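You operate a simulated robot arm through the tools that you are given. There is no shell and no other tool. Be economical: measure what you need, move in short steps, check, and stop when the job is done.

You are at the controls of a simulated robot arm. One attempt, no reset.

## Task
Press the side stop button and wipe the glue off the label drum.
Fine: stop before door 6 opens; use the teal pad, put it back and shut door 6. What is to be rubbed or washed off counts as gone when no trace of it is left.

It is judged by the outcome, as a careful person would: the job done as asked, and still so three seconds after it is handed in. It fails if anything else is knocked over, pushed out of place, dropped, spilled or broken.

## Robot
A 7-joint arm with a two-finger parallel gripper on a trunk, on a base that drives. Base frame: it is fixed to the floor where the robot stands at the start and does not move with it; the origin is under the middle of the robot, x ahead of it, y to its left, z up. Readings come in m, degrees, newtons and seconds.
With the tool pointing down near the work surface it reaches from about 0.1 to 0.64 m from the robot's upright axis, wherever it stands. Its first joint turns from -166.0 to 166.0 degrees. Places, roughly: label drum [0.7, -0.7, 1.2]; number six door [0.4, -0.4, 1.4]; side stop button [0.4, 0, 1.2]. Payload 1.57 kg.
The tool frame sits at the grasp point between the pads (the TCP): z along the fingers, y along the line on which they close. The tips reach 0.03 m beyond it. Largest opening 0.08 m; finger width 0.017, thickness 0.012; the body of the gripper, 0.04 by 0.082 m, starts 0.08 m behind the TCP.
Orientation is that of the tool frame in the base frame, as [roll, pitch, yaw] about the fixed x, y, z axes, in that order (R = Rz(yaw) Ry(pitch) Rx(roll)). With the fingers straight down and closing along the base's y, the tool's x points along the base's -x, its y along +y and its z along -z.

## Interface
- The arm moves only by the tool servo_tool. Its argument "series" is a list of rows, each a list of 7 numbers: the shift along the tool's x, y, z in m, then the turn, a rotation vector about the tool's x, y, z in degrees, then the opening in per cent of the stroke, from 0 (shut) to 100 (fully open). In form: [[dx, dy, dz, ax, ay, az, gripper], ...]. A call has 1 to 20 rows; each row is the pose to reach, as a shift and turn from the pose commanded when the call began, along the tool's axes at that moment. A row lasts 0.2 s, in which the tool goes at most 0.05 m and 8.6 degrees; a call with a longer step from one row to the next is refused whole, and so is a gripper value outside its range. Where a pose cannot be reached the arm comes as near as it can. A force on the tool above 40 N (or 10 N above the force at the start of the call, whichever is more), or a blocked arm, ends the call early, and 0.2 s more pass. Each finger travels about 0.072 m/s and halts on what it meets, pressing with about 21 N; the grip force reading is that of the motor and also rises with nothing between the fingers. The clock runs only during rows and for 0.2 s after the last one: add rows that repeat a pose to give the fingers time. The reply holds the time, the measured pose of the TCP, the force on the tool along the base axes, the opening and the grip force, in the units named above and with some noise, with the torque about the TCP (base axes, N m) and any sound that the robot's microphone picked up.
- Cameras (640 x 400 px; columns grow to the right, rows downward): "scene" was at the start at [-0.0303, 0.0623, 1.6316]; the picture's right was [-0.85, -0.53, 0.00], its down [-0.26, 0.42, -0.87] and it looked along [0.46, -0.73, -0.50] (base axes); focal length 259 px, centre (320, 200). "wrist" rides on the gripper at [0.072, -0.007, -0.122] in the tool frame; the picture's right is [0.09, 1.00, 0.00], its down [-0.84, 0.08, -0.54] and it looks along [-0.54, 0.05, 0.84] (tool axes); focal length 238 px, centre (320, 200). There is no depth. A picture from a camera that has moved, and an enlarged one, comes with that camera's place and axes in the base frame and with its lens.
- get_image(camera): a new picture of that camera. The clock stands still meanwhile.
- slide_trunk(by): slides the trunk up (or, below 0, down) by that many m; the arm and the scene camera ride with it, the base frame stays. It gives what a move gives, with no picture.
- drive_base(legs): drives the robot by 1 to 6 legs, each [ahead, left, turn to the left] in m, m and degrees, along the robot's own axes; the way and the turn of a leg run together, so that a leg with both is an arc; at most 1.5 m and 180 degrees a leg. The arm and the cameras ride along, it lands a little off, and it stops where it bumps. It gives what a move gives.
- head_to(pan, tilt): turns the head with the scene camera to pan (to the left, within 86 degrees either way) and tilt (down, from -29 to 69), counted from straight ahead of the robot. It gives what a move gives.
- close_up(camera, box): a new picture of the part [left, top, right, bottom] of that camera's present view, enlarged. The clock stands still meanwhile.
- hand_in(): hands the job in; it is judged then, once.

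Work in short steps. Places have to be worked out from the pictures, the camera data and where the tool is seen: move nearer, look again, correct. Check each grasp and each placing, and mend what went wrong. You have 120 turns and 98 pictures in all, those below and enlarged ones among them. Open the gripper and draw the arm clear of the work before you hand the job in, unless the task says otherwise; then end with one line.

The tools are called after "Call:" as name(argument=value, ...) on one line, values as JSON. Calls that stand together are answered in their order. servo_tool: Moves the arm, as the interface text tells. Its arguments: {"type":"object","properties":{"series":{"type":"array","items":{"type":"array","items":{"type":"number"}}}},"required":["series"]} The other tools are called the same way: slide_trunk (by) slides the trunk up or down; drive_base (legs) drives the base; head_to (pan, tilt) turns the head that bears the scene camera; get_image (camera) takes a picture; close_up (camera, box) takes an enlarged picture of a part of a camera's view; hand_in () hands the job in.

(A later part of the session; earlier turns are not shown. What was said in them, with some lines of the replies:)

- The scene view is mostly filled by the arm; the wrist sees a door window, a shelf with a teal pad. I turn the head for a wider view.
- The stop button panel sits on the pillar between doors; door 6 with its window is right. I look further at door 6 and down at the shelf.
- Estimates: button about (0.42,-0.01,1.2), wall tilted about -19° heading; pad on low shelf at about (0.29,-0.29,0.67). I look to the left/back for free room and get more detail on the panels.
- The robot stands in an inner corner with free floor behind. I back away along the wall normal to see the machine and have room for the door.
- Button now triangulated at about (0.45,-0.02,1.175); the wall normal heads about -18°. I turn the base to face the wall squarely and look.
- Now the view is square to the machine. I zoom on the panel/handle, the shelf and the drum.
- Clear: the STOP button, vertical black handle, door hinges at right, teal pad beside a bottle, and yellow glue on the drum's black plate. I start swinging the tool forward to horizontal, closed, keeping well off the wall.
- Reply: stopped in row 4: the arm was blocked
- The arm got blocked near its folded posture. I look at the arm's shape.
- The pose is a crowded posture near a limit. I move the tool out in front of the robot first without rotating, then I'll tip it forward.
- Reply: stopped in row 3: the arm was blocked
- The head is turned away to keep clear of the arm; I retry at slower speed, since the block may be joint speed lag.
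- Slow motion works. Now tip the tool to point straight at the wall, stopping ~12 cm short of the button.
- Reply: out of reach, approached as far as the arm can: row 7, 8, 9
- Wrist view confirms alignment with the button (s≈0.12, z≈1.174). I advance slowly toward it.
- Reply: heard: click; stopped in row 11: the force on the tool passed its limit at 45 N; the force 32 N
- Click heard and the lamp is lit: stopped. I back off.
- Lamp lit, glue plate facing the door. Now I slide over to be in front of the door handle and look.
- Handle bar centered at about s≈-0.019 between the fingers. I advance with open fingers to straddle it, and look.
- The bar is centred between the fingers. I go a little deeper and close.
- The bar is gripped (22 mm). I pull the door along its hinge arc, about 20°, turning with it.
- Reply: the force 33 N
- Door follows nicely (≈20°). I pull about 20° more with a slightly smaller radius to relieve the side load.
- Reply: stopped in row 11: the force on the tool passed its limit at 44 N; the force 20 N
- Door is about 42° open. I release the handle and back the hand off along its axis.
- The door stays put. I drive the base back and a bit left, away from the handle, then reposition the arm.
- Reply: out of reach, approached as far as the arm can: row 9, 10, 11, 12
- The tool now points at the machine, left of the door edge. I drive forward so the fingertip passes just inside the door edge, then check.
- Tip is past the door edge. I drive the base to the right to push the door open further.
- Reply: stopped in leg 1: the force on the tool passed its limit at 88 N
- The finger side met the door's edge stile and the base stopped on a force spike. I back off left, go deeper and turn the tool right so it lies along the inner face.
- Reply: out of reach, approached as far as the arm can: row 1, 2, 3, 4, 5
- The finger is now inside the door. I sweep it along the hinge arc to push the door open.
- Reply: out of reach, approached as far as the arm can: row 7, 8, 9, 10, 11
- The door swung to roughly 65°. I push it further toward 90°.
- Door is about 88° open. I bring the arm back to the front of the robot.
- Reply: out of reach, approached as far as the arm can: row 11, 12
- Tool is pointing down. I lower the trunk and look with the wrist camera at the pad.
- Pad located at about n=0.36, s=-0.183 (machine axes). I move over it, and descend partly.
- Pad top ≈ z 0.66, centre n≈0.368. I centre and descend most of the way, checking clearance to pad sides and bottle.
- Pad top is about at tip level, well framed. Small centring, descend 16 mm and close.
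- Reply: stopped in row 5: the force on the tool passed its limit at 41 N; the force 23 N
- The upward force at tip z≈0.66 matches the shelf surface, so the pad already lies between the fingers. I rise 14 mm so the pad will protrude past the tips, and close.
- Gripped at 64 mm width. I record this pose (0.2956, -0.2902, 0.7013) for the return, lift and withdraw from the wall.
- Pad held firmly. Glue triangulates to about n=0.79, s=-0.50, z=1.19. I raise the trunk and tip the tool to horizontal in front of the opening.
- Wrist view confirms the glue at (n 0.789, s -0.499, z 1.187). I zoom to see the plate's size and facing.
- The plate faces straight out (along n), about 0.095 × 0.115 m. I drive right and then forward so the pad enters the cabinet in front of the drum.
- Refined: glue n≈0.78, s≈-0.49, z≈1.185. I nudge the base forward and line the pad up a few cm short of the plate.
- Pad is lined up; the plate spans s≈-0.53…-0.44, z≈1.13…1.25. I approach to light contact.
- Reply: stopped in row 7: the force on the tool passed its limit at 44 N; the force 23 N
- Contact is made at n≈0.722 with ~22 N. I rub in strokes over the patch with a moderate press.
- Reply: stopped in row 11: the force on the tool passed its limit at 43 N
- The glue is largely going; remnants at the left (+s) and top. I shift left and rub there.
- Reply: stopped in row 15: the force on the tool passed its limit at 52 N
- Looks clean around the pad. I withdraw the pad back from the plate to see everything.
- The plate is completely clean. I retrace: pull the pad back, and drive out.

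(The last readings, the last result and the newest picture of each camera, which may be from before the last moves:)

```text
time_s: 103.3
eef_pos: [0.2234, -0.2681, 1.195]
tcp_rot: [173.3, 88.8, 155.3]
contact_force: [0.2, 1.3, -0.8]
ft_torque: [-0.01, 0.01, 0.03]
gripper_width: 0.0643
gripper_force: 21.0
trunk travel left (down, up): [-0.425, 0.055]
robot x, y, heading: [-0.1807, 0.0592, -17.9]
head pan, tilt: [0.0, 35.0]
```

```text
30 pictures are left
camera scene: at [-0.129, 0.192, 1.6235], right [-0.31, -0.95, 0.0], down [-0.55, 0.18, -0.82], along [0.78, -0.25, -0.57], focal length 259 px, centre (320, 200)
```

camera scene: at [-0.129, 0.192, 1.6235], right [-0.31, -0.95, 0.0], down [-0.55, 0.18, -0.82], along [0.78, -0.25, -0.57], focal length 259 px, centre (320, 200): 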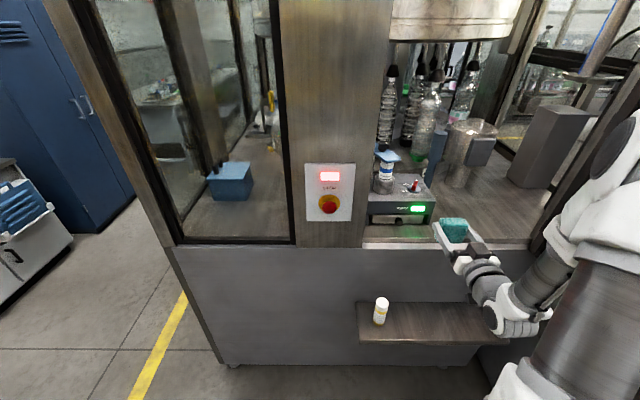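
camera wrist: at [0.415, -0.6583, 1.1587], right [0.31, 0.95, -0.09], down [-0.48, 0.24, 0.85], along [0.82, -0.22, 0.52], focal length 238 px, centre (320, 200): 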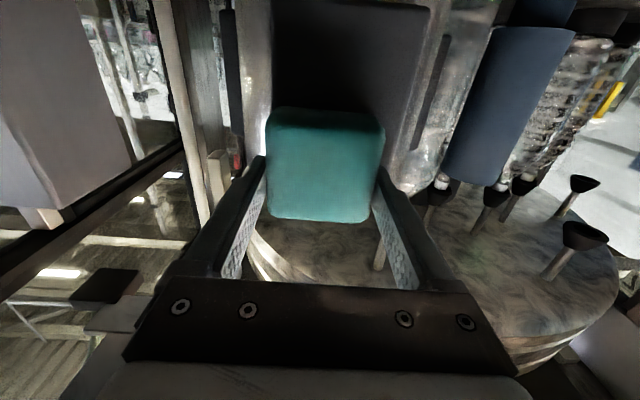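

Out again with the pad. I tip the tool back down, then lower the trunk.

Call:
servo_tool(series=[[0.005, 0, 0, 0, 5, 0, 20], [0.01, 0, 0, 0, 10, 0, 20], [0.015, 0, 0, 0, 15, 0, 20], [0.02, 0, 0, 0, 20, 0, 20], [0.025, 0, 0, 0, 25, 0, 20], [0.03, 0, 0, 0, 30, 0, 20], [0.035, 0, -0.003, 0, 35, 0, 20], [0.04, 0, -0.007, 0, 40, 0, 20], [0.045, 0, -0.01, 0, 45, 0, 20], [0.05, 0, -0.013, 0, 50, 0, 20], [0.055, 0, -0.017, 0, 55, 0, 20], [0.06, 0, -0.02, 0, 60, 0, 20], [0.065, 0, -0.023, 0, 65, 0, 20], [0.07, 0, -0.027, 0, 70, 0, 20], [0.075, 0, -0.03, 0, 75, 0, 20], [0.08, 0, -0.035, 0, 80, 0, 20], [0.085, 0, -0.04, 0, 85, 0, 20], [0.09, 0, -0.043, 0, 91, 0, 20]])

Call:
slide_trunk(by=-0.3)

Call:
get_image(camera="wrist")

Call:
get_image(camera="scene")

```text
time_s: 107.2
eef_pos: [0.1806, -0.2532, 1.1051]
tcp_rot: [-180.0, -2.4, 161.8]
contact_force: [-0.9, -0.2, -0.1]
ft_torque: [-0.01, 0.0, 0.01]
gripper_width: 0.0639
gripper_force: 21.2
trunk travel left (down, up): [-0.425, 0.055]
robot x, y, heading: [-0.1774, 0.0633, -17.7]
head pan, tilt: [0.0, 35.0]
```

```text
time_s: 110.2
eef_pos: [0.1794, -0.2533, 0.8043]
tcp_rot: [179.9, -2.2, 161.8]
contact_force: [-0.4, -0.5, 0.1]
ft_torque: [0.02, 0.01, -0.02]
gripper_width: 0.0636
gripper_force: 21.1
trunk travel left (down, up): [-0.125, 0.355]
robot x, y, heading: [-0.1815, 0.0609, -17.7]
head pan, tilt: [0.0, 35.0]
```

```text
29 pictures are left
camera wrist: at [0.1131, -0.239, 0.9308], right [0.22, 0.97, 0.01], down [0.84, -0.2, 0.51], along [0.5, -0.11, -0.86], focal length 238 px, centre (320, 200)
```

wrist: 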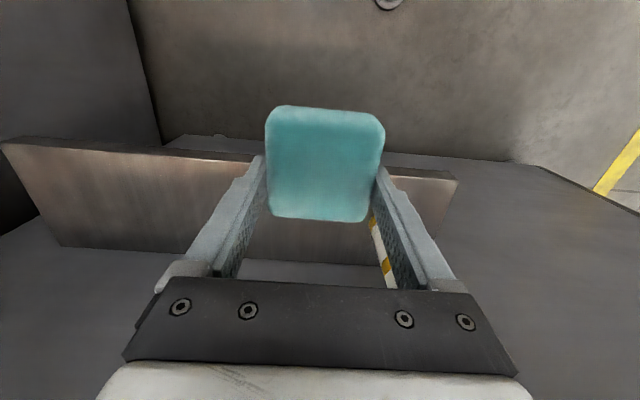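

```text
28 pictures are left
camera scene: at [-0.1291, 0.1918, 1.3236], right [-0.31, -0.95, 0.0], down [-0.55, 0.18, -0.82], along [0.78, -0.25, -0.57], focal length 259 px, centre (320, 200)
```

scene: 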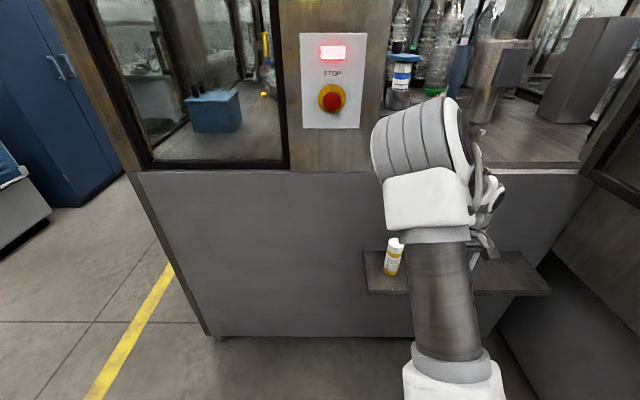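

I fix the 2° pitch, move over the pad's original spot, staying ~15 mm above its resting height.

Call:
servo_tool(series=[[-0.015, 0, 0, 0, -1, 0, 20], [-0.03, 0, 0, 0, -2, 0, 20], [-0.05, 0, 0, 0, -2, 0, 20], [-0.07, 0, 0, 0, -2, 0, 20], [-0.09, 0, 0.0, 0, -2, 0, 20], [-0.105, 0.001, 0.01, 0, -2, 0, 20], [-0.12, 0.001, 0.025, 0, -2, 0, 20], [-0.122, 0.001, 0.04, 0, -2, 0, 20], [-0.122, 0.001, 0.055, 0, -2, 0, 20], [-0.122, 0.001, 0.07, 0, -2, 0, 20]])

Call:
close_up(camera="scene", box=[370, 200, 510, 290])

```text
time_s: 112.3
eef_pos: [0.2936, -0.2888, 0.7312]
tcp_rot: [179.9, -0.3, 161.8]
contact_force: [-0.1, -0.4, 0.4]
ft_torque: [-0.02, 0.0, -0.02]
gripper_width: 0.0642
gripper_force: 21.3
trunk travel left (down, up): [-0.125, 0.355]
robot x, y, heading: [-0.183, 0.0597, -18.0]
head pan, tilt: [0.0, 35.0]
```

```text
4.44 times, centred on (440, 245) of scene
camera zoom: at [-0.1291, 0.1919, 1.3236], right [-0.31, -0.95, 0.0], down [-0.55, 0.18, -0.82], along [0.78, -0.25, -0.57], focal length 1150 px, centre (-213, 0)
```

zoom: 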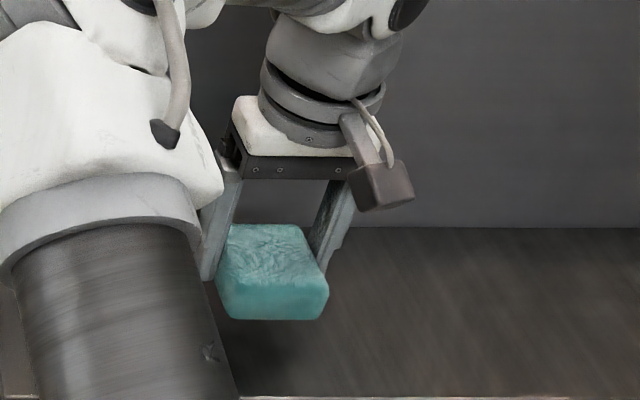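

Over the spot. Lower gently in small steps.

Call:
servo_tool(series=[[0, 0, 0.01, 0, 0, 0, 20], [0, 0, 0.02, 0, 0, 0, 20], [0, 0, 0.026, 0, 0, 0, 20], [0, 0, 0.03, 0, 0, 0, 20], [0, 0, 0.033, 0, 0, 0, 20]])

```text
time_s: 113.5
eef_pos: [0.2934, -0.2892, 0.6983]
tcp_rot: [180.0, -0.2, 161.8]
contact_force: [0.5, 0.4, -0.3]
ft_torque: [-0.03, -0.01, -0.01]
gripper_width: 0.064
gripper_force: 21.2
trunk travel left (down, up): [-0.125, 0.355]
robot x, y, heading: [-0.1858, 0.066, -17.8]
head pan, tilt: [0.0, 35.0]
```

No contact yet; a few more millimetres.

Call:
servo_tool(series=[[0, 0, 0.002, 0, 0, 0, 20], [0, 0, 0.004, 0, 0, 0, 20], [0, 0, 0.006, 0, 0, 0, 20]])

Call:
close_up(camera="scene", box=[370, 200, 510, 290])

```text
time_s: 114.3
eef_pos: [0.2933, -0.2886, 0.6914]
tcp_rot: [180.0, -0.2, 161.7]
contact_force: [-0.8, 0.4, -0.9]
ft_torque: [0.02, -0.02, 0.02]
gripper_width: 0.0639
gripper_force: 21.1
trunk travel left (down, up): [-0.125, 0.355]
robot x, y, heading: [-0.179, 0.0594, -18.1]
head pan, tilt: [0.0, 35.0]
```

```text
4.44 times, centred on (440, 245) of scene
camera zoom: at [-0.1291, 0.1918, 1.3236], right [-0.31, -0.95, 0.0], down [-0.55, 0.18, -0.82], along [0.78, -0.25, -0.57], focal length 1150 px, centre (-213, 0)
```

zoom: 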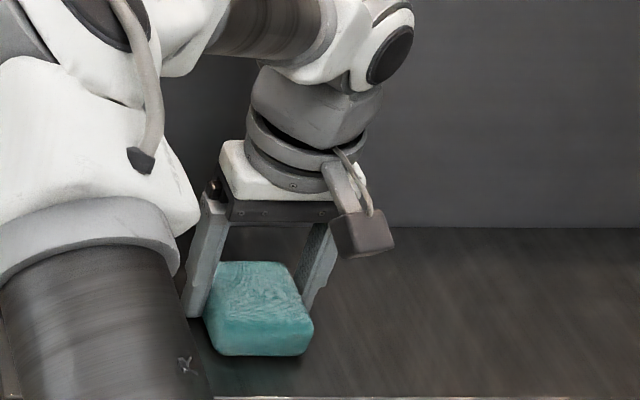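

The pad appears at its original place, within a millimetre of the shelf. I go 1 mm lower, open, and rise.

Call:
servo_tool(series=[[0, 0, 0.001, 0, 0, 0, 20], [0, 0, 0.001, 0, 0, 0, 60], [0, 0, 0.001, 0, 0, 0, 100], [0, 0, 0.001, 0, 0, 0, 100], [0, 0, -0.02, 0, 0, 0, 100], [0, 0, -0.045, 0, 0, 0, 100], [0, 0, -0.07, 0, 0, 0, 100], [0.015, 0, -0.095, 0, 0, 0, 100], [0.04, 0, -0.11, 0, 0, 0, 100], [0.07, 0, -0.11, 0, 0, 0, 100], [0.1, 0, -0.11, 0, 0, 0, 100], [0.12, 0, -0.11, 0, 0, 0, 100]])

Call:
get_image(camera="wrist")

```text
time_s: 117.0
eef_pos: [0.1798, -0.2515, 0.8023]
tcp_rot: [179.8, -0.2, 161.8]
contact_force: [-0.3, -0.3, -0.5]
ft_torque: [-0.01, 0.01, 0.03]
gripper_width: 0.0801
gripper_force: 0.1
trunk travel left (down, up): [-0.125, 0.355]
robot x, y, heading: [-0.185, 0.0626, -18.0]
head pan, tilt: [0.0, 35.0]
```

```text
25 pictures are left
camera wrist: at [0.1084, -0.2362, 0.925], right [0.22, 0.97, 0.0], down [0.82, -0.19, 0.54], along [0.53, -0.12, -0.84], focal length 238 px, centre (320, 200)
```

wrist: 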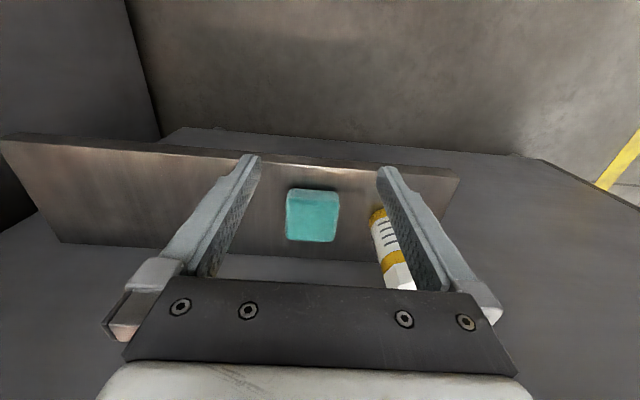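

The pad is back on the shelf by the bottle. Now for closing the door: raise the trunk, tip the tool forward with fingers shut, then drive back.

Call:
slide_trunk(by=0.3)

Call:
servo_tool(series=[[-0.003, 0, -0.005, 0, -5, 0, 60], [-0.006, 0, -0.01, 0, -10, 0, 20], [-0.01, 0, -0.015, 0, -15, 0, 0], [-0.013, 0, -0.02, 0, -20, 0, 0], [-0.016, 0, -0.025, 0, -25, 0, 0], [-0.02, 0, -0.03, 0, -30, 0, 0], [-0.023, 0, -0.035, 0, -35, 0, 0], [-0.026, 0, -0.04, 0, -40, 0, 0], [-0.03, 0, -0.045, 0, -45, 0, 0], [-0.033, 0, -0.05, 0, -50, 0, 0], [-0.036, 0, -0.055, 0, -55, 0, 0], [-0.04, 0, -0.06, 0, -60, 0, 0], [-0.043, 0, -0.065, 0, -65, 0, 0], [-0.046, 0, -0.07, 0, -70, 0, 0], [-0.05, 0, -0.075, 0, -75, 0, 0], [-0.05, 0, -0.08, 0, -80, 0, 0], [-0.05, 0, -0.085, 0, -85, 0, 0], [-0.05, 0, -0.09, 0, -90, 0, 0]])

Call:
drive_base(legs=[[-0.6, 0, 0]])

Call:
head_to(pan=-15, tilt=30)

Call:
get_image(camera="scene")

```text
time_s: 120.0
eef_pos: [0.1797, -0.2522, 1.1033]
tcp_rot: [179.9, -0.3, 161.8]
contact_force: [0.6, -0.3, 0.8]
ft_torque: [-0.01, -0.01, 0.0]
gripper_width: 0.0801
gripper_force: 0.1
trunk travel left (down, up): [-0.425, 0.055]
robot x, y, heading: [-0.1831, 0.067, -17.8]
head pan, tilt: [0.0, 35.0]
```

```text
time_s: 123.8
eef_pos: [0.2283, -0.2688, 1.1927]
tcp_rot: [131.6, 89.8, 113.4]
contact_force: [-0.3, 0.5, 0.4]
ft_torque: [0.01, -0.02, -0.01]
gripper_width: 0.0
gripper_force: 21.6
trunk travel left (down, up): [-0.425, 0.055]
robot x, y, heading: [-0.1809, 0.0618, -17.5]
head pan, tilt: [0.0, 35.0]
```

```text
time_s: 128.1
eef_pos: [-0.3428, -0.0844, 1.1924]
tcp_rot: [146.0, 89.7, 127.9]
contact_force: [0.9, -0.6, -0.1]
ft_torque: [0.02, 0.0, 0.02]
gripper_width: 0.0
gripper_force: 20.9
trunk travel left (down, up): [-0.425, 0.055]
robot x, y, heading: [-0.7507, 0.2453, -17.5]
head pan, tilt: [0.0, 35.0]
```

```text
time_s: 128.9
eef_pos: [-0.3411, -0.0836, 1.1916]
tcp_rot: [145.9, 89.8, 127.7]
contact_force: [-0.1, 0.7, 0.3]
ft_torque: [0.01, 0.0, 0.02]
gripper_width: 0.0
gripper_force: 21.4
trunk travel left (down, up): [-0.425, 0.055]
robot x, y, heading: [-0.7541, 0.2457, -17.6]
head pan, tilt: [-15.0, 30.0]
```

```text
24 pictures are left
camera scene: at [-0.7071, 0.3525, 1.6313], right [-0.54, -0.84, 0.0], down [-0.42, 0.27, -0.87], along [0.73, -0.47, -0.5], focal length 259 px, centre (320, 200)
```

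scene: 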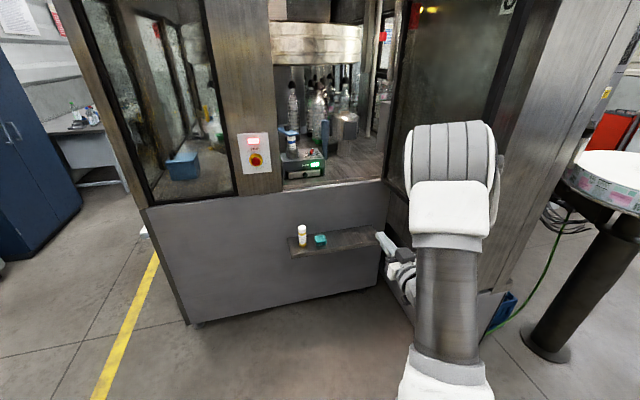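

Room on the right is fine. I drive right, then shift the arm right so the finger lines up with the gap outside the door.

Call:
drive_base(legs=[[0, -0.38, 0]])

Call:
get_image(camera="wrist")

Call:
get_image(camera="scene")

```text
time_s: 132.3
eef_pos: [-0.4588, -0.4518, 1.1914]
tcp_rot: [145.5, 89.6, 127.3]
contact_force: [-0.6, -0.2, 0.4]
ft_torque: [0.0, -0.04, -0.01]
gripper_width: 0.0
gripper_force: 21.0
trunk travel left (down, up): [-0.425, 0.055]
robot x, y, heading: [-0.8727, -0.1219, -17.8]
head pan, tilt: [-15.0, 30.0]
```

```text
23 pictures are left
camera wrist: at [-0.5788, -0.4192, 1.1213], right [0.31, 0.95, -0.09], down [-0.49, 0.24, 0.84], along [0.82, -0.22, 0.54], focal length 238 px, centre (320, 200)
```

wrist: 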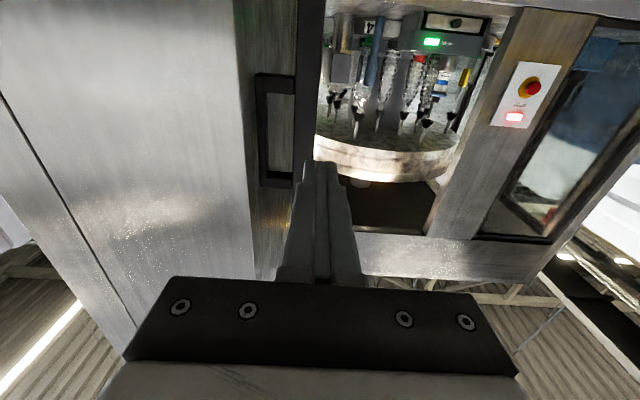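

```text
22 pictures are left
camera scene: at [-0.8242, -0.0137, 1.6314], right [-0.54, -0.84, 0.0], down [-0.42, 0.27, -0.87], along [0.73, -0.47, -0.5], focal length 259 px, centre (320, 200)
```

scene: 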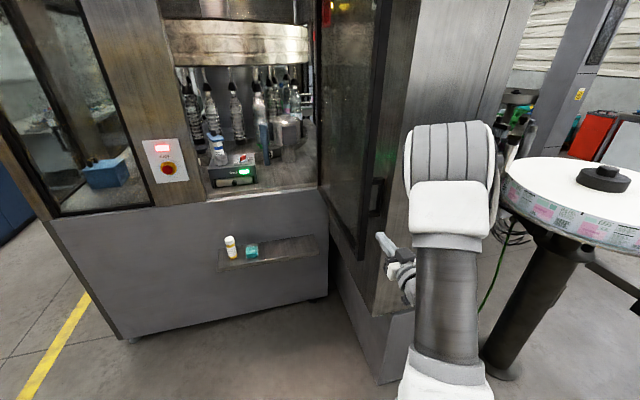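

Triangulating: the side wall's end corner is at about n=-0.20, s=-0.643, so the door lies close to it; I can't push from outside. Instead I'll straddle the door's free edge (s≈-0.57…-0.60) below the handle and draw it round. I lower the tool first and look.

Call:
servo_tool(series=[[0.015, -0.003, 0, 0, 0, 0, 30], [0.03, -0.006, 0, 0, 0, 0, 60], [0.045, -0.006, 0, 0, 0, 0, 75], [0.06, -0.006, 0, 0, 0, 0, 75], [0.075, -0.006, 0, 0, 0, 0, 75], [0.09, -0.006, 0, 0, 0, 0, 75], [0.105, -0.006, 0, 0, 0, 0, 75], [0.117, -0.006, 0, 0, 0, 0, 75]])

Call:
get_image(camera="wrist")

Call:
close_up(camera="scene", box=[310, 120, 450, 300])

```text
time_s: 134.1
eef_pos: [-0.4617, -0.456, 1.0762]
tcp_rot: [146.9, 89.7, 128.6]
contact_force: [-0.4, -0.8, -0.6]
ft_torque: [0.05, 0.03, -0.01]
gripper_width: 0.06
gripper_force: 0.0
trunk travel left (down, up): [-0.425, 0.055]
robot x, y, heading: [-0.8667, -0.1182, -17.8]
head pan, tilt: [-15.0, 30.0]
```

```text
21 pictures are left
camera wrist: at [-0.5809, -0.4244, 1.0041], right [0.31, 0.95, -0.09], down [-0.49, 0.24, 0.84], along [0.82, -0.22, 0.54], focal length 238 px, centre (320, 200)
```

wrist: 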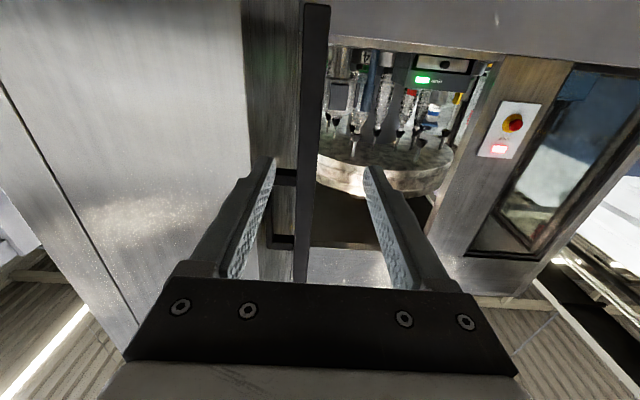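

```text
2.22 times, centred on (380, 210) of scene
camera zoom: at [-0.8242, -0.0137, 1.6314], right [-0.54, -0.84, 0.0], down [-0.42, 0.27, -0.87], along [0.73, -0.47, -0.5], focal length 575 px, centre (187, 178)
```

zoom: 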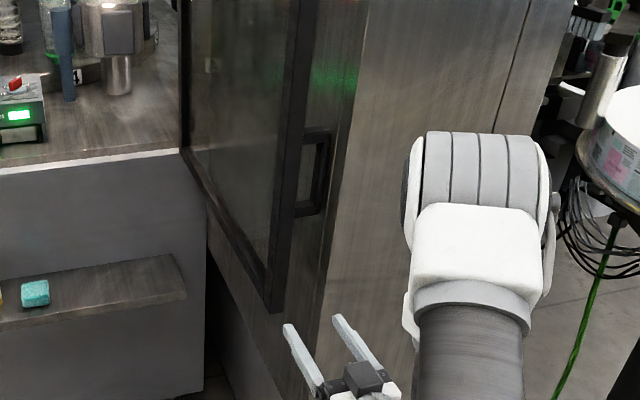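

Door edge at s≈-0.577…-0.60, wall at ≈-0.647: a 46 mm gap for the right finger. I shift 1 cm right and advance slowly.

Call:
servo_tool(series=[[0, -0.005, 0.01, 0, 0, 0, 75], [0, -0.01, 0.025, 0, 0, 0, 75], [0, -0.01, 0.045, 0, 0, 0, 75], [0, -0.01, 0.065, 0, 0, 0, 75], [0, -0.01, 0.085, 0, 0, 0, 75]])

Call:
get_image(camera="wrist")

```text
time_s: 135.3
eef_pos: [-0.3839, -0.4925, 1.0743]
tcp_rot: [146.7, 89.8, 128.5]
contact_force: [0.2, 0.9, -0.2]
ft_torque: [-0.04, 0.02, 0.01]
gripper_width: 0.06
gripper_force: 0.1
trunk travel left (down, up): [-0.425, 0.055]
robot x, y, heading: [-0.8676, -0.1229, -17.9]
head pan, tilt: [-15.0, 30.0]
```

```text
19 pictures are left
camera wrist: at [-0.5033, -0.4602, 1.0037], right [0.31, 0.95, -0.09], down [-0.49, 0.24, 0.84], along [0.82, -0.22, 0.54], focal length 238 px, centre (320, 200)
```

wrist: 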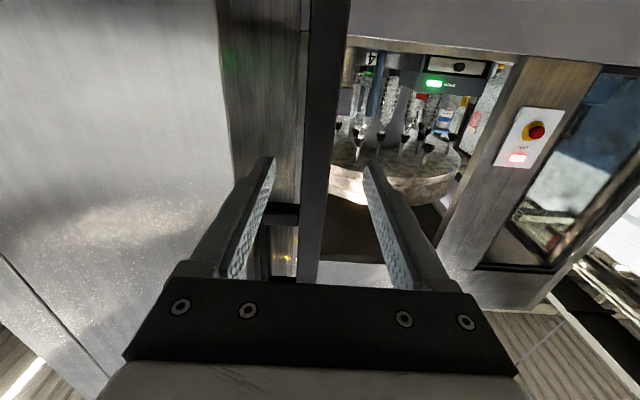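

Well centred. I advance 55 mm and close on the stile lightly.

Call:
servo_tool(series=[[0, 0, 0.015, 0, 0, 0, 75], [0, 0, 0.03, 0, 0, 0, 75], [0, 0, 0.045, 0, 0, 0, 75], [0, 0, 0.055, 0, 0, 0, 75], [0, 0, 0.055, 0, 0, 0, 50], [0, 0, 0.055, 0, 0, 0, 35], [0, 0, 0.055, 0, 0, 0, 20], [0, 0, 0.055, 0, 0, 0, 20]])

Call:
get_image(camera="wrist")

```text
time_s: 137.1
eef_pos: [-0.3308, -0.5088, 1.0738]
tcp_rot: [153.1, 89.6, 135.0]
contact_force: [0.3, -0.9, -0.9]
ft_torque: [-0.34, -0.08, 0.27]
gripper_width: 0.0257
gripper_force: 36.8
trunk travel left (down, up): [-0.425, 0.055]
robot x, y, heading: [-0.8677, -0.122, -17.7]
head pan, tilt: [-15.0, 30.0]
```

```text
18 pictures are left
camera wrist: at [-0.4509, -0.4775, 1.0037], right [0.31, 0.95, -0.09], down [-0.49, 0.24, 0.84], along [0.82, -0.22, 0.54], focal length 238 px, centre (320, 200)
```

wrist: 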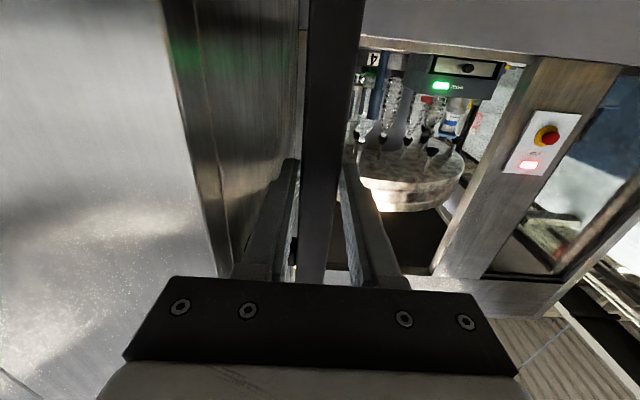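

Door stile is gripped (26 mm). I draw it closed along the hinge arc by about 21°.

Call:
servo_tool(series=[[0, 0.008, 0.0003, 0.75, 0, 0, 20], [0, 0.016, 0.0006, 1.5, 0, 0, 20], [0, 0.0317, 0.0016, 3, 0, 0, 20], [0, 0.0475, 0.003, 4.5, 0, 0, 20], [0, 0.0633, 0.0048, 6, 0, 0, 20], [0, 0.079, 0.007, 7.5, 0, 0, 20], [0, 0.0948, 0.0096, 9, 0, 0, 20], [0, 0.1104, 0.0127, 10.5, 0, 0, 20], [0, 0.1259, 0.0161, 12, 0, 0, 20], [0, 0.1413, 0.02, 13.5, 0, 0, 20], [0, 0.1566, 0.0242, 15, 0, 0, 20], [0, 0.1718, 0.0289, 16.5, 0, 0, 20], [0, 0.1868, 0.034, 18, 0, 0, 20], [0, 0.2018, 0.0395, 19.5, 0, 0, 20], [0, 0.2166, 0.0452, 21, 0, 0, 20]])

Call:
get_image(camera="scene")

```text
time_s: 140.3
eef_pos: [-0.2208, -0.3171, 1.0747]
tcp_rot: [170.2, 89.7, 131.1]
contact_force: [-3.4, 3.6, -3.3]
ft_torque: [-0.16, 0.29, 0.74]
gripper_width: 0.0257
gripper_force: 36.9
trunk travel left (down, up): [-0.425, 0.055]
robot x, y, heading: [-0.8687, -0.1211, -17.5]
head pan, tilt: [-15.0, 30.0]
```

```text
17 pictures are left
camera scene: at [-0.8241, -0.0132, 1.6313], right [-0.54, -0.84, 0.0], down [-0.42, 0.27, -0.87], along [0.73, -0.47, -0.5], focal length 259 px, centre (320, 200)
```

scene: 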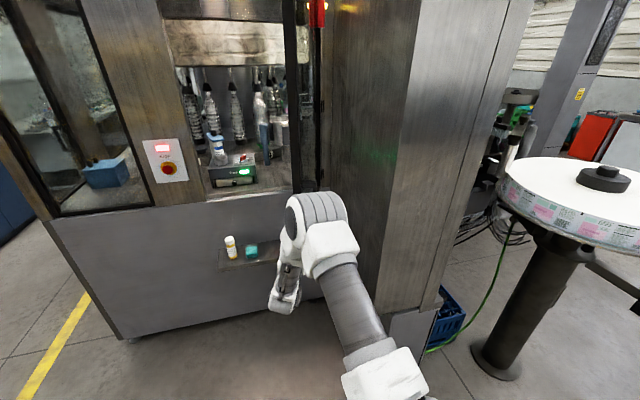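

Door drawn to ~68°, leaving room behind it. I release, back off, go round to the outer side below the handle, fingers shut.

Call:
servo_tool(series=[[0, 0, 0, 0, 0, 0, 60], [0, 0, 0, 0, 0, 0, 75], [0, 0, -0.02, 0, 0, 0, 75], [0, 0, -0.045, 0, 0, 0, 75], [0, 0, -0.07, 0, 0, 0, 75], [0, 0, -0.09, 0, 0, 0, 75], [0, -0.03, -0.085, -3, 0, 0, 40], [0, -0.06, -0.08, -6, 0, 0, 10], [0, -0.09, -0.075, -9, 0, 0, 0], [0, -0.115, -0.07, -12, 0, 0, 0], [0, -0.132, -0.06, -15, 0, 0, 0], [0, -0.125, -0.035, -17, 0, 0, 0], [0, -0.11, -0.01, -19, 0, 0, 0], [0, -0.095, 0.015, -21, 0, 0, 0], [0, -0.08, 0.035, -21, 0, 0, 0], [0, -0.065, 0.058, -21, 0, 0, 0]])

Call:
get_image(camera="wrist")

Call:
get_image(camera="scene")

```text
time_s: 143.7
eef_pos: [-0.2172, -0.4051, 1.0744]
tcp_rot: [153.2, 89.8, 134.9]
contact_force: [-0.3, 0.0, -0.6]
ft_torque: [0.01, 0.02, -0.02]
gripper_width: 0.0
gripper_force: 21.2
trunk travel left (down, up): [-0.425, 0.055]
robot x, y, heading: [-0.8677, -0.1249, -17.8]
head pan, tilt: [-15.0, 30.0]
```

```text
16 pictures are left
camera wrist: at [-0.3365, -0.3727, 1.0036], right [0.31, 0.95, -0.09], down [-0.49, 0.24, 0.84], along [0.82, -0.22, 0.54], focal length 238 px, centre (320, 200)
```

wrist: 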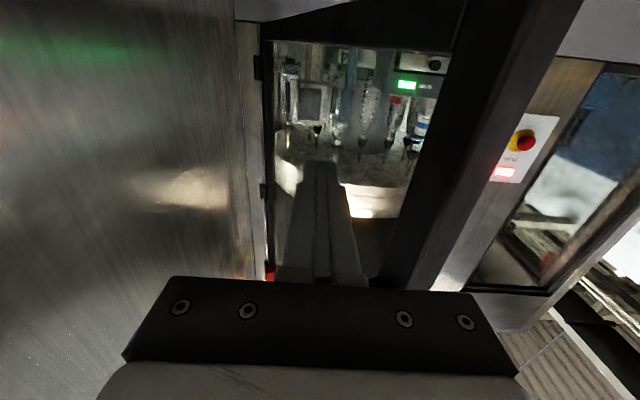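

```text
15 pictures are left
camera scene: at [-0.8241, -0.0136, 1.6313], right [-0.54, -0.84, 0.0], down [-0.42, 0.27, -0.87], along [0.73, -0.47, -0.5], focal length 259 px, centre (320, 200)
```

scene: 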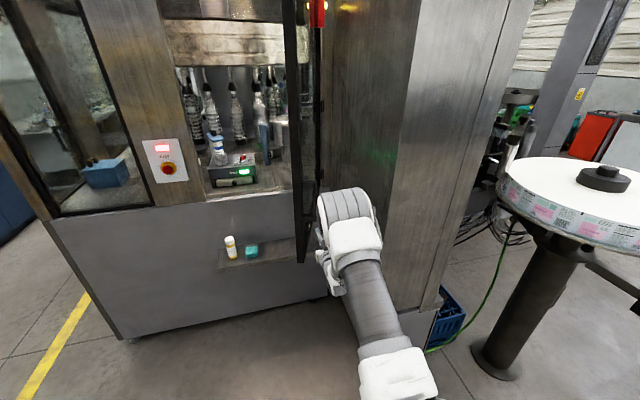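

The finger is outside the door. I drive the base left to push the door toward closing, then a diagonal.

Call:
drive_base(legs=[[0, 0.2, 0], [0.15, 0.12, 0]])

Call:
get_image(camera="wrist")

Call:
get_image(camera="scene")

```text
time_s: 147.1
eef_pos: [0.0237, -0.1457, 1.0748]
tcp_rot: [148.4, 89.6, 130.3]
contact_force: [-0.1, -0.8, -0.2]
ft_torque: [-0.01, -0.01, -0.02]
gripper_width: 0.0001
gripper_force: 21.0
trunk travel left (down, up): [-0.425, 0.055]
robot x, y, heading: [-0.6261, 0.1341, -17.9]
head pan, tilt: [-15.0, 30.0]
```

```text
14 pictures are left
camera wrist: at [-0.0956, -0.1138, 1.0037], right [0.31, 0.95, -0.09], down [-0.49, 0.24, 0.84], along [0.82, -0.22, 0.54], focal length 238 px, centre (320, 200)
```

wrist: 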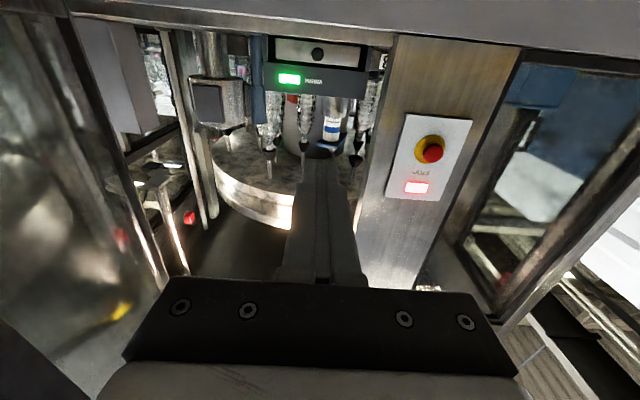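

```text
13 pictures are left
camera scene: at [-0.5831, 0.245, 1.6313], right [-0.54, -0.84, 0.0], down [-0.42, 0.27, -0.87], along [0.73, -0.47, -0.5], focal length 259 px, centre (320, 200)
```

scene: 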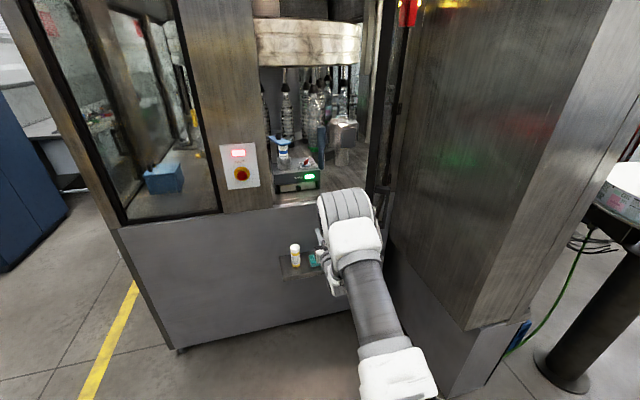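

The finger slipped past the edge (door ≈58° open). I go back around to its outer side and push along the arc this time.

Call:
drive_base(legs=[[-0.25, 0, 0], [0, -0.28, 0], [0.18, 0, 0], [0, 0.06, 0], [0.077, 0.09, 0]])

Call:
get_image(camera="wrist")

```text
time_s: 154.7
eef_pos: [-0.0108, -0.2728, 1.0753]
tcp_rot: [149.0, 89.7, 130.8]
contact_force: [0.4, -0.1, -0.9]
ft_torque: [0.0, 0.02, 0.03]
gripper_width: 0.0
gripper_force: 20.9
trunk travel left (down, up): [-0.425, 0.055]
robot x, y, heading: [-0.6613, 0.0127, -17.9]
head pan, tilt: [-15.0, 30.0]
```

```text
12 pictures are left
camera wrist: at [-0.1298, -0.2416, 1.0037], right [0.31, 0.95, -0.09], down [-0.49, 0.24, 0.84], along [0.82, -0.22, 0.54], focal length 238 px, centre (320, 200)
```

wrist: 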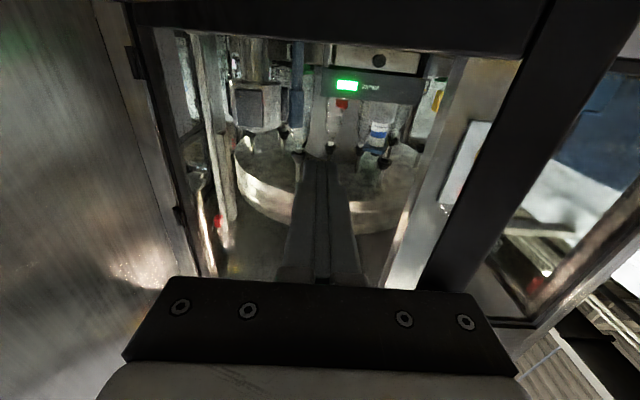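

The door is now roughly 35° open and the finger is outside it. I step back a little, shift left to be opposite the stile, and look.

Call:
drive_base(legs=[[-0.1, 0, 0], [0, 0.21, 0]])

Call:
get_image(camera="wrist")

Call:
get_image(camera="scene")

```text
time_s: 157.8
eef_pos: [-0.0426, -0.0425, 1.0751]
tcp_rot: [148.4, 89.8, 130.3]
contact_force: [-1.0, -0.5, -0.9]
ft_torque: [-0.03, -0.06, 0.02]
gripper_width: 0.0002
gripper_force: 21.3
trunk travel left (down, up): [-0.425, 0.055]
robot x, y, heading: [-0.6969, 0.2372, -17.5]
head pan, tilt: [-15.0, 30.0]
```

```text
11 pictures are left
camera wrist: at [-0.1622, -0.0111, 1.0038], right [0.31, 0.95, -0.09], down [-0.49, 0.24, 0.84], along [0.82, -0.21, 0.54], focal length 238 px, centre (320, 200)
```

wrist: 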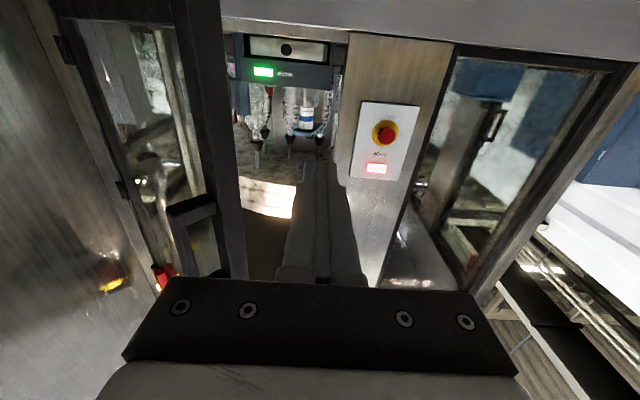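

```text
10 pictures are left
camera scene: at [-0.6503, 0.3469, 1.6313], right [-0.54, -0.84, 0.0], down [-0.42, 0.27, -0.87], along [0.73, -0.47, -0.5], focal length 259 px, centre (320, 200)
```

scene: 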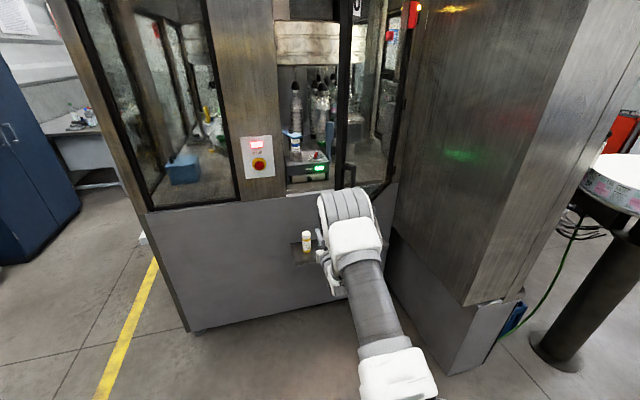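

Door edge is at about (0.07,-0.14), 40° open. I move the fingertip opposite the stile's outer face and push along the closing arc.

Call:
drive_base(legs=[[0, -0.125, 0], [0.167, 0.069, 0], [0.09, 0.042, 0], [0.07, 0.018, 0]])

Call:
get_image(camera="wrist")

Call:
get_image(camera="scene")

```text
time_s: 160.4
eef_pos: [0.0397, -0.1356, 1.0742]
tcp_rot: [130.9, 89.6, 114.2]
contact_force: [0.0, -0.1, 0.0]
ft_torque: [0.0, -0.03, -0.02]
gripper_width: 0.0001
gripper_force: 21.3
trunk travel left (down, up): [-0.425, 0.055]
robot x, y, heading: [-0.616, 0.1299, -17.4]
head pan, tilt: [-15.0, 30.0]
stopped in leg 2: the force on the tool passed its limit at 45 N (the readings are from after the stop); the commanded pose is now the measured one
```

```text
9 pictures are left
camera wrist: at [-0.0793, -0.107, 1.0027], right [0.28, 0.95, -0.09], down [-0.49, 0.22, 0.84], along [0.82, -0.2, 0.54], focal length 238 px, centre (320, 200)
```

wrist: 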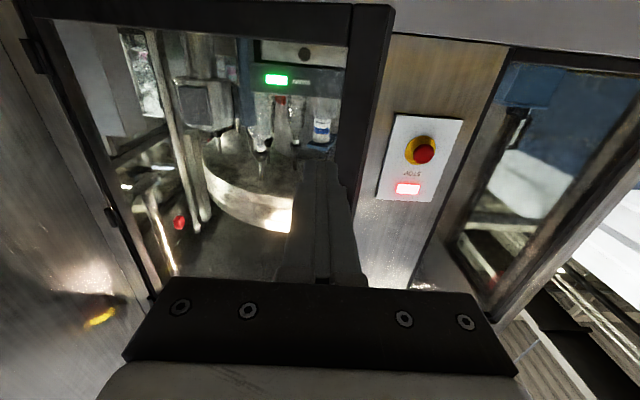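

```text
8 pictures are left
camera scene: at [-0.5715, 0.2404, 1.6314], right [-0.54, -0.84, 0.0], down [-0.42, 0.27, -0.87], along [0.73, -0.47, -0.5], focal length 259 px, centre (320, 200)
```

scene: 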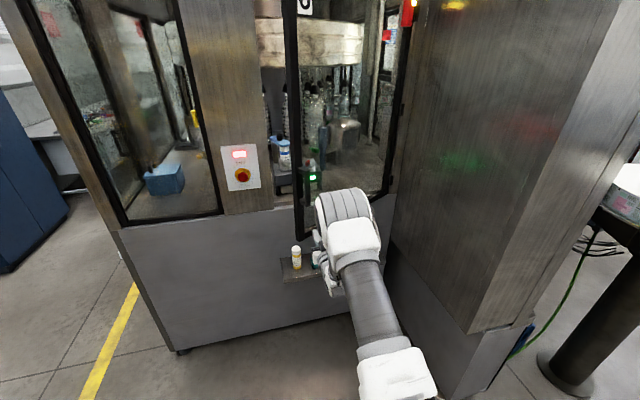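

Door now about 26° open. I continue pushing with short legs.

Call:
drive_base(legs=[[0.08, 0.025, 0], [0.05, 0.025, 0], [0.05, 0.015, 0], [0.05, 0.01, 0]])

Call:
get_image(camera="wrist")

```text
time_s: 163.4
eef_pos: [0.2838, -0.1348, 1.0724]
tcp_rot: [132.5, 89.5, 116.0]
contact_force: [-0.2, 0.1, 0.2]
ft_torque: [-0.01, -0.02, 0.03]
gripper_width: 0.0
gripper_force: 21.1
trunk travel left (down, up): [-0.425, 0.055]
robot x, y, heading: [-0.3728, 0.1347, -17.5]
head pan, tilt: [-15.0, 30.0]
```

```text
7 pictures are left
camera wrist: at [0.1631, -0.105, 1.0023], right [0.28, 0.96, -0.09], down [-0.49, 0.22, 0.84], along [0.82, -0.2, 0.53], focal length 238 px, centre (320, 200)
```

wrist: 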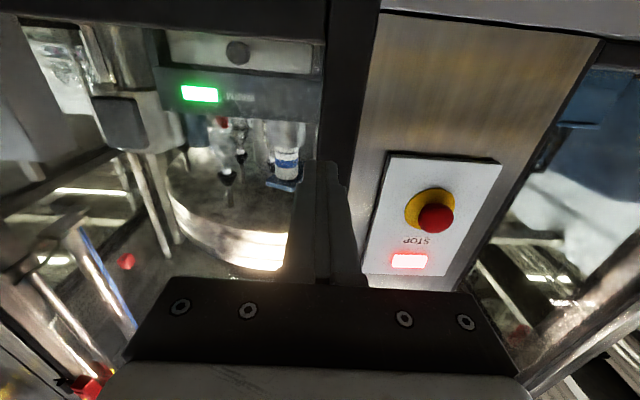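

Fingertip is behind the stile, door nearly closed. A few more short pushes straight in.

Call:
drive_base(legs=[[0.05, 0.003, 0], [0.03, 0, 0], [0.015, 0, 0]])

Call:
get_image(camera="wrist")

```text
time_s: 165.3
eef_pos: [0.3749, -0.1609, 1.0736]
tcp_rot: [132.6, 89.4, 115.9]
contact_force: [0.1, 0.1, 0.2]
ft_torque: [0.0, 0.01, 0.0]
gripper_width: 0.0001
gripper_force: 20.8
trunk travel left (down, up): [-0.425, 0.055]
robot x, y, heading: [-0.2755, 0.1092, -17.3]
head pan, tilt: [-15.0, 30.0]
```

```text
6 pictures are left
camera wrist: at [0.2544, -0.1312, 1.0024], right [0.28, 0.95, -0.09], down [-0.49, 0.22, 0.84], along [0.82, -0.2, 0.53], focal length 238 px, centre (320, 200)
```

wrist: 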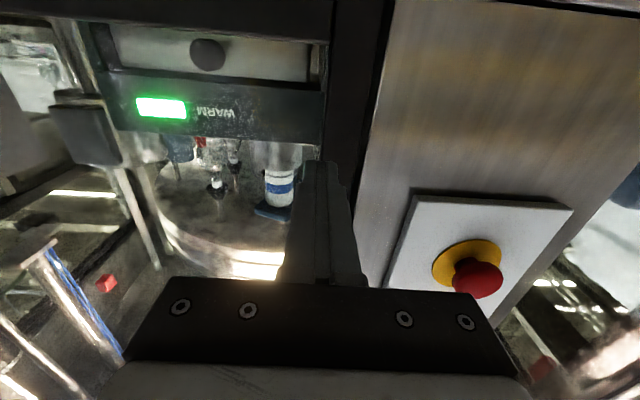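

Tip at n≈0.436, no contact force yet. I press the stile in with the arm until it meets firm resistance.

Call:
servo_tool(series=[[0, 0, 0.003, 0, 0, 0, 0], [0, 0, 0.006, 0, 0, 0, 0], [0, 0, 0.009, 0, 0, 0, 0], [0, 0, 0.012, 0, 0, 0, 0], [0, 0, 0.015, 0, 0, 0, 0], [0, 0, 0.018, 0, 0, 0, 0], [0, 0, 0.021, 0, 0, 0, 0], [0, 0, 0.024, 0, 0, 0, 0]])

```text
time_s: 167.1
eef_pos: [0.3993, -0.167, 1.0724]
tcp_rot: [135.1, 89.4, 118.5]
contact_force: [-0.6, -0.3, 0.4]
ft_torque: [0.02, -0.03, 0.03]
gripper_width: 0.0
gripper_force: 20.6
trunk travel left (down, up): [-0.425, 0.055]
robot x, y, heading: [-0.281, 0.1089, -17.6]
head pan, tilt: [-15.0, 30.0]
```

Still no resistance; I continue in small steps.

Call:
servo_tool(series=[[0, 0, 0.003, 0, 0, 0, 0], [0, 0, 0.006, 0, 0, 0, 0], [0, 0, 0.009, 0, 0, 0, 0], [0, 0, 0.012, 0, 0, 0, 0], [0, 0, 0.015, 0, 0, 0, 0]])

Call:
get_image(camera="wrist")

```text
time_s: 167.8
eef_pos: [0.399, -0.1669, 1.0723]
tcp_rot: [138.9, 89.5, 122.1]
contact_force: [-23.7, 9.0, 10.0]
ft_torque: [-0.16, -0.37, -0.18]
gripper_width: 0.0002
gripper_force: 21.1
trunk travel left (down, up): [-0.425, 0.055]
robot x, y, heading: [-0.2821, 0.1066, -17.9]
head pan, tilt: [-15.0, 30.0]
stopped in row 3: the force on the tool passed its limit at 45 N (the readings are from after the stop); the commanded pose is now the measured one
```

```text
5 pictures are left
camera wrist: at [0.2786, -0.1381, 1.0024], right [0.28, 0.95, -0.09], down [-0.49, 0.22, 0.84], along [0.82, -0.2, 0.53], focal length 238 px, centre (320, 200)
```

wrist: 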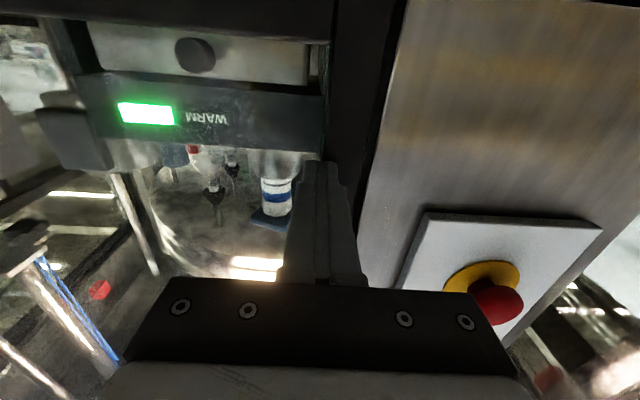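

Firm stop at 45 N: the door is against its frame. I back off, drive clear, and check from the head camera.

Call:
servo_tool(series=[[0, 0, -0.01, 0, 0, 0, 0], [0, 0, -0.03, 0, 0, 0, 0], [0, 0, -0.05, 0, 0, 0, 50], [0, 0, -0.07, 0, 0, 0, 100], [0, 0, -0.09, 0, 0, 0, 100]])

Call:
drive_base(legs=[[-0.35, 0, 0]])

Call:
head_to(pan=0, tilt=28)

Call:
get_image(camera="scene")

```text
time_s: 169.0
eef_pos: [0.3159, -0.142, 1.0714]
tcp_rot: [147.5, 89.2, 130.8]
contact_force: [0.6, -0.9, -0.1]
ft_torque: [0.01, 0.0, -0.02]
gripper_width: 0.0798
gripper_force: 0.0
trunk travel left (down, up): [-0.425, 0.055]
robot x, y, heading: [-0.2781, 0.108, -17.6]
head pan, tilt: [-15.0, 30.0]
```

```text
time_s: 171.8
eef_pos: [-0.0147, -0.0365, 1.0711]
tcp_rot: [149.3, 89.2, 132.7]
contact_force: [0.1, -0.5, 0.9]
ft_torque: [0.02, 0.02, -0.01]
gripper_width: 0.0799
gripper_force: 0.0
trunk travel left (down, up): [-0.425, 0.055]
robot x, y, heading: [-0.6125, 0.2162, -17.5]
head pan, tilt: [-15.0, 30.0]
```

```text
time_s: 172.6
eef_pos: [-0.014, -0.0358, 1.0692]
tcp_rot: [149.2, 89.3, 132.5]
contact_force: [-0.1, -0.4, -0.5]
ft_torque: [0.0, -0.04, 0.01]
gripper_width: 0.0798
gripper_force: 0.0
trunk travel left (down, up): [-0.425, 0.055]
robot x, y, heading: [-0.6122, 0.2118, -17.2]
head pan, tilt: [0.0, 28.0]
```

```text
4 pictures are left
camera scene: at [-0.5585, 0.3425, 1.6345], right [-0.3, -0.95, 0.0], down [-0.45, 0.14, -0.88], along [0.84, -0.27, -0.47], focal length 259 px, centre (320, 200)
```

scene: 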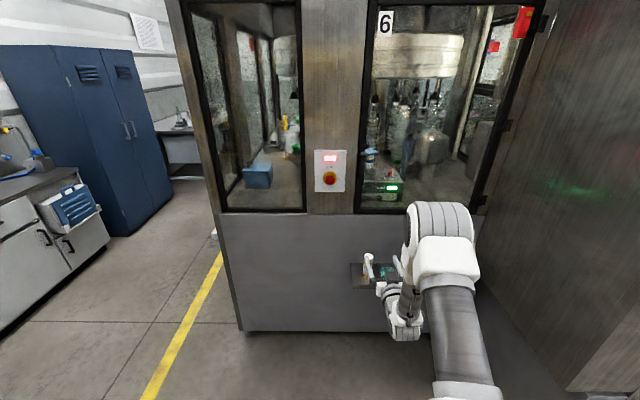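

The door looks shut, with panel lamp lit, and pad and bottle on the shelf. One zoom to verify the door's edge and the drum.

Call:
close_up(camera="scene", box=[310, 110, 510, 290])

```text
2.22 times, centred on (410, 200) of scene
camera zoom: at [-0.5585, 0.3425, 1.6345], right [-0.3, -0.95, 0.0], down [-0.45, 0.14, -0.88], along [0.84, -0.27, -0.47], focal length 575 px, centre (120, 200)
```

zoom: 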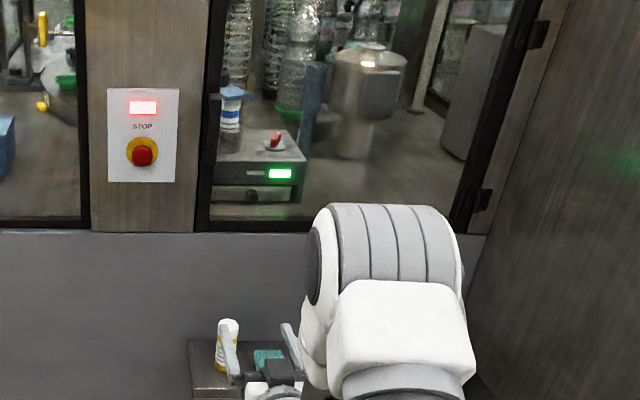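

Door 6 is shut flush, the lamp is lit, the drum plate is clean, the pad is back beside the bottle, and the gripper is open and clear. Handing in.

Call:
hand_in()

```text
The job is handed in.
```

I pressed the side stop button before opening door 6, wiped the glue plate on the label drum clean with the teal pad, put the pad back on its shelf and shut door 6; I could not see the back of the drum.
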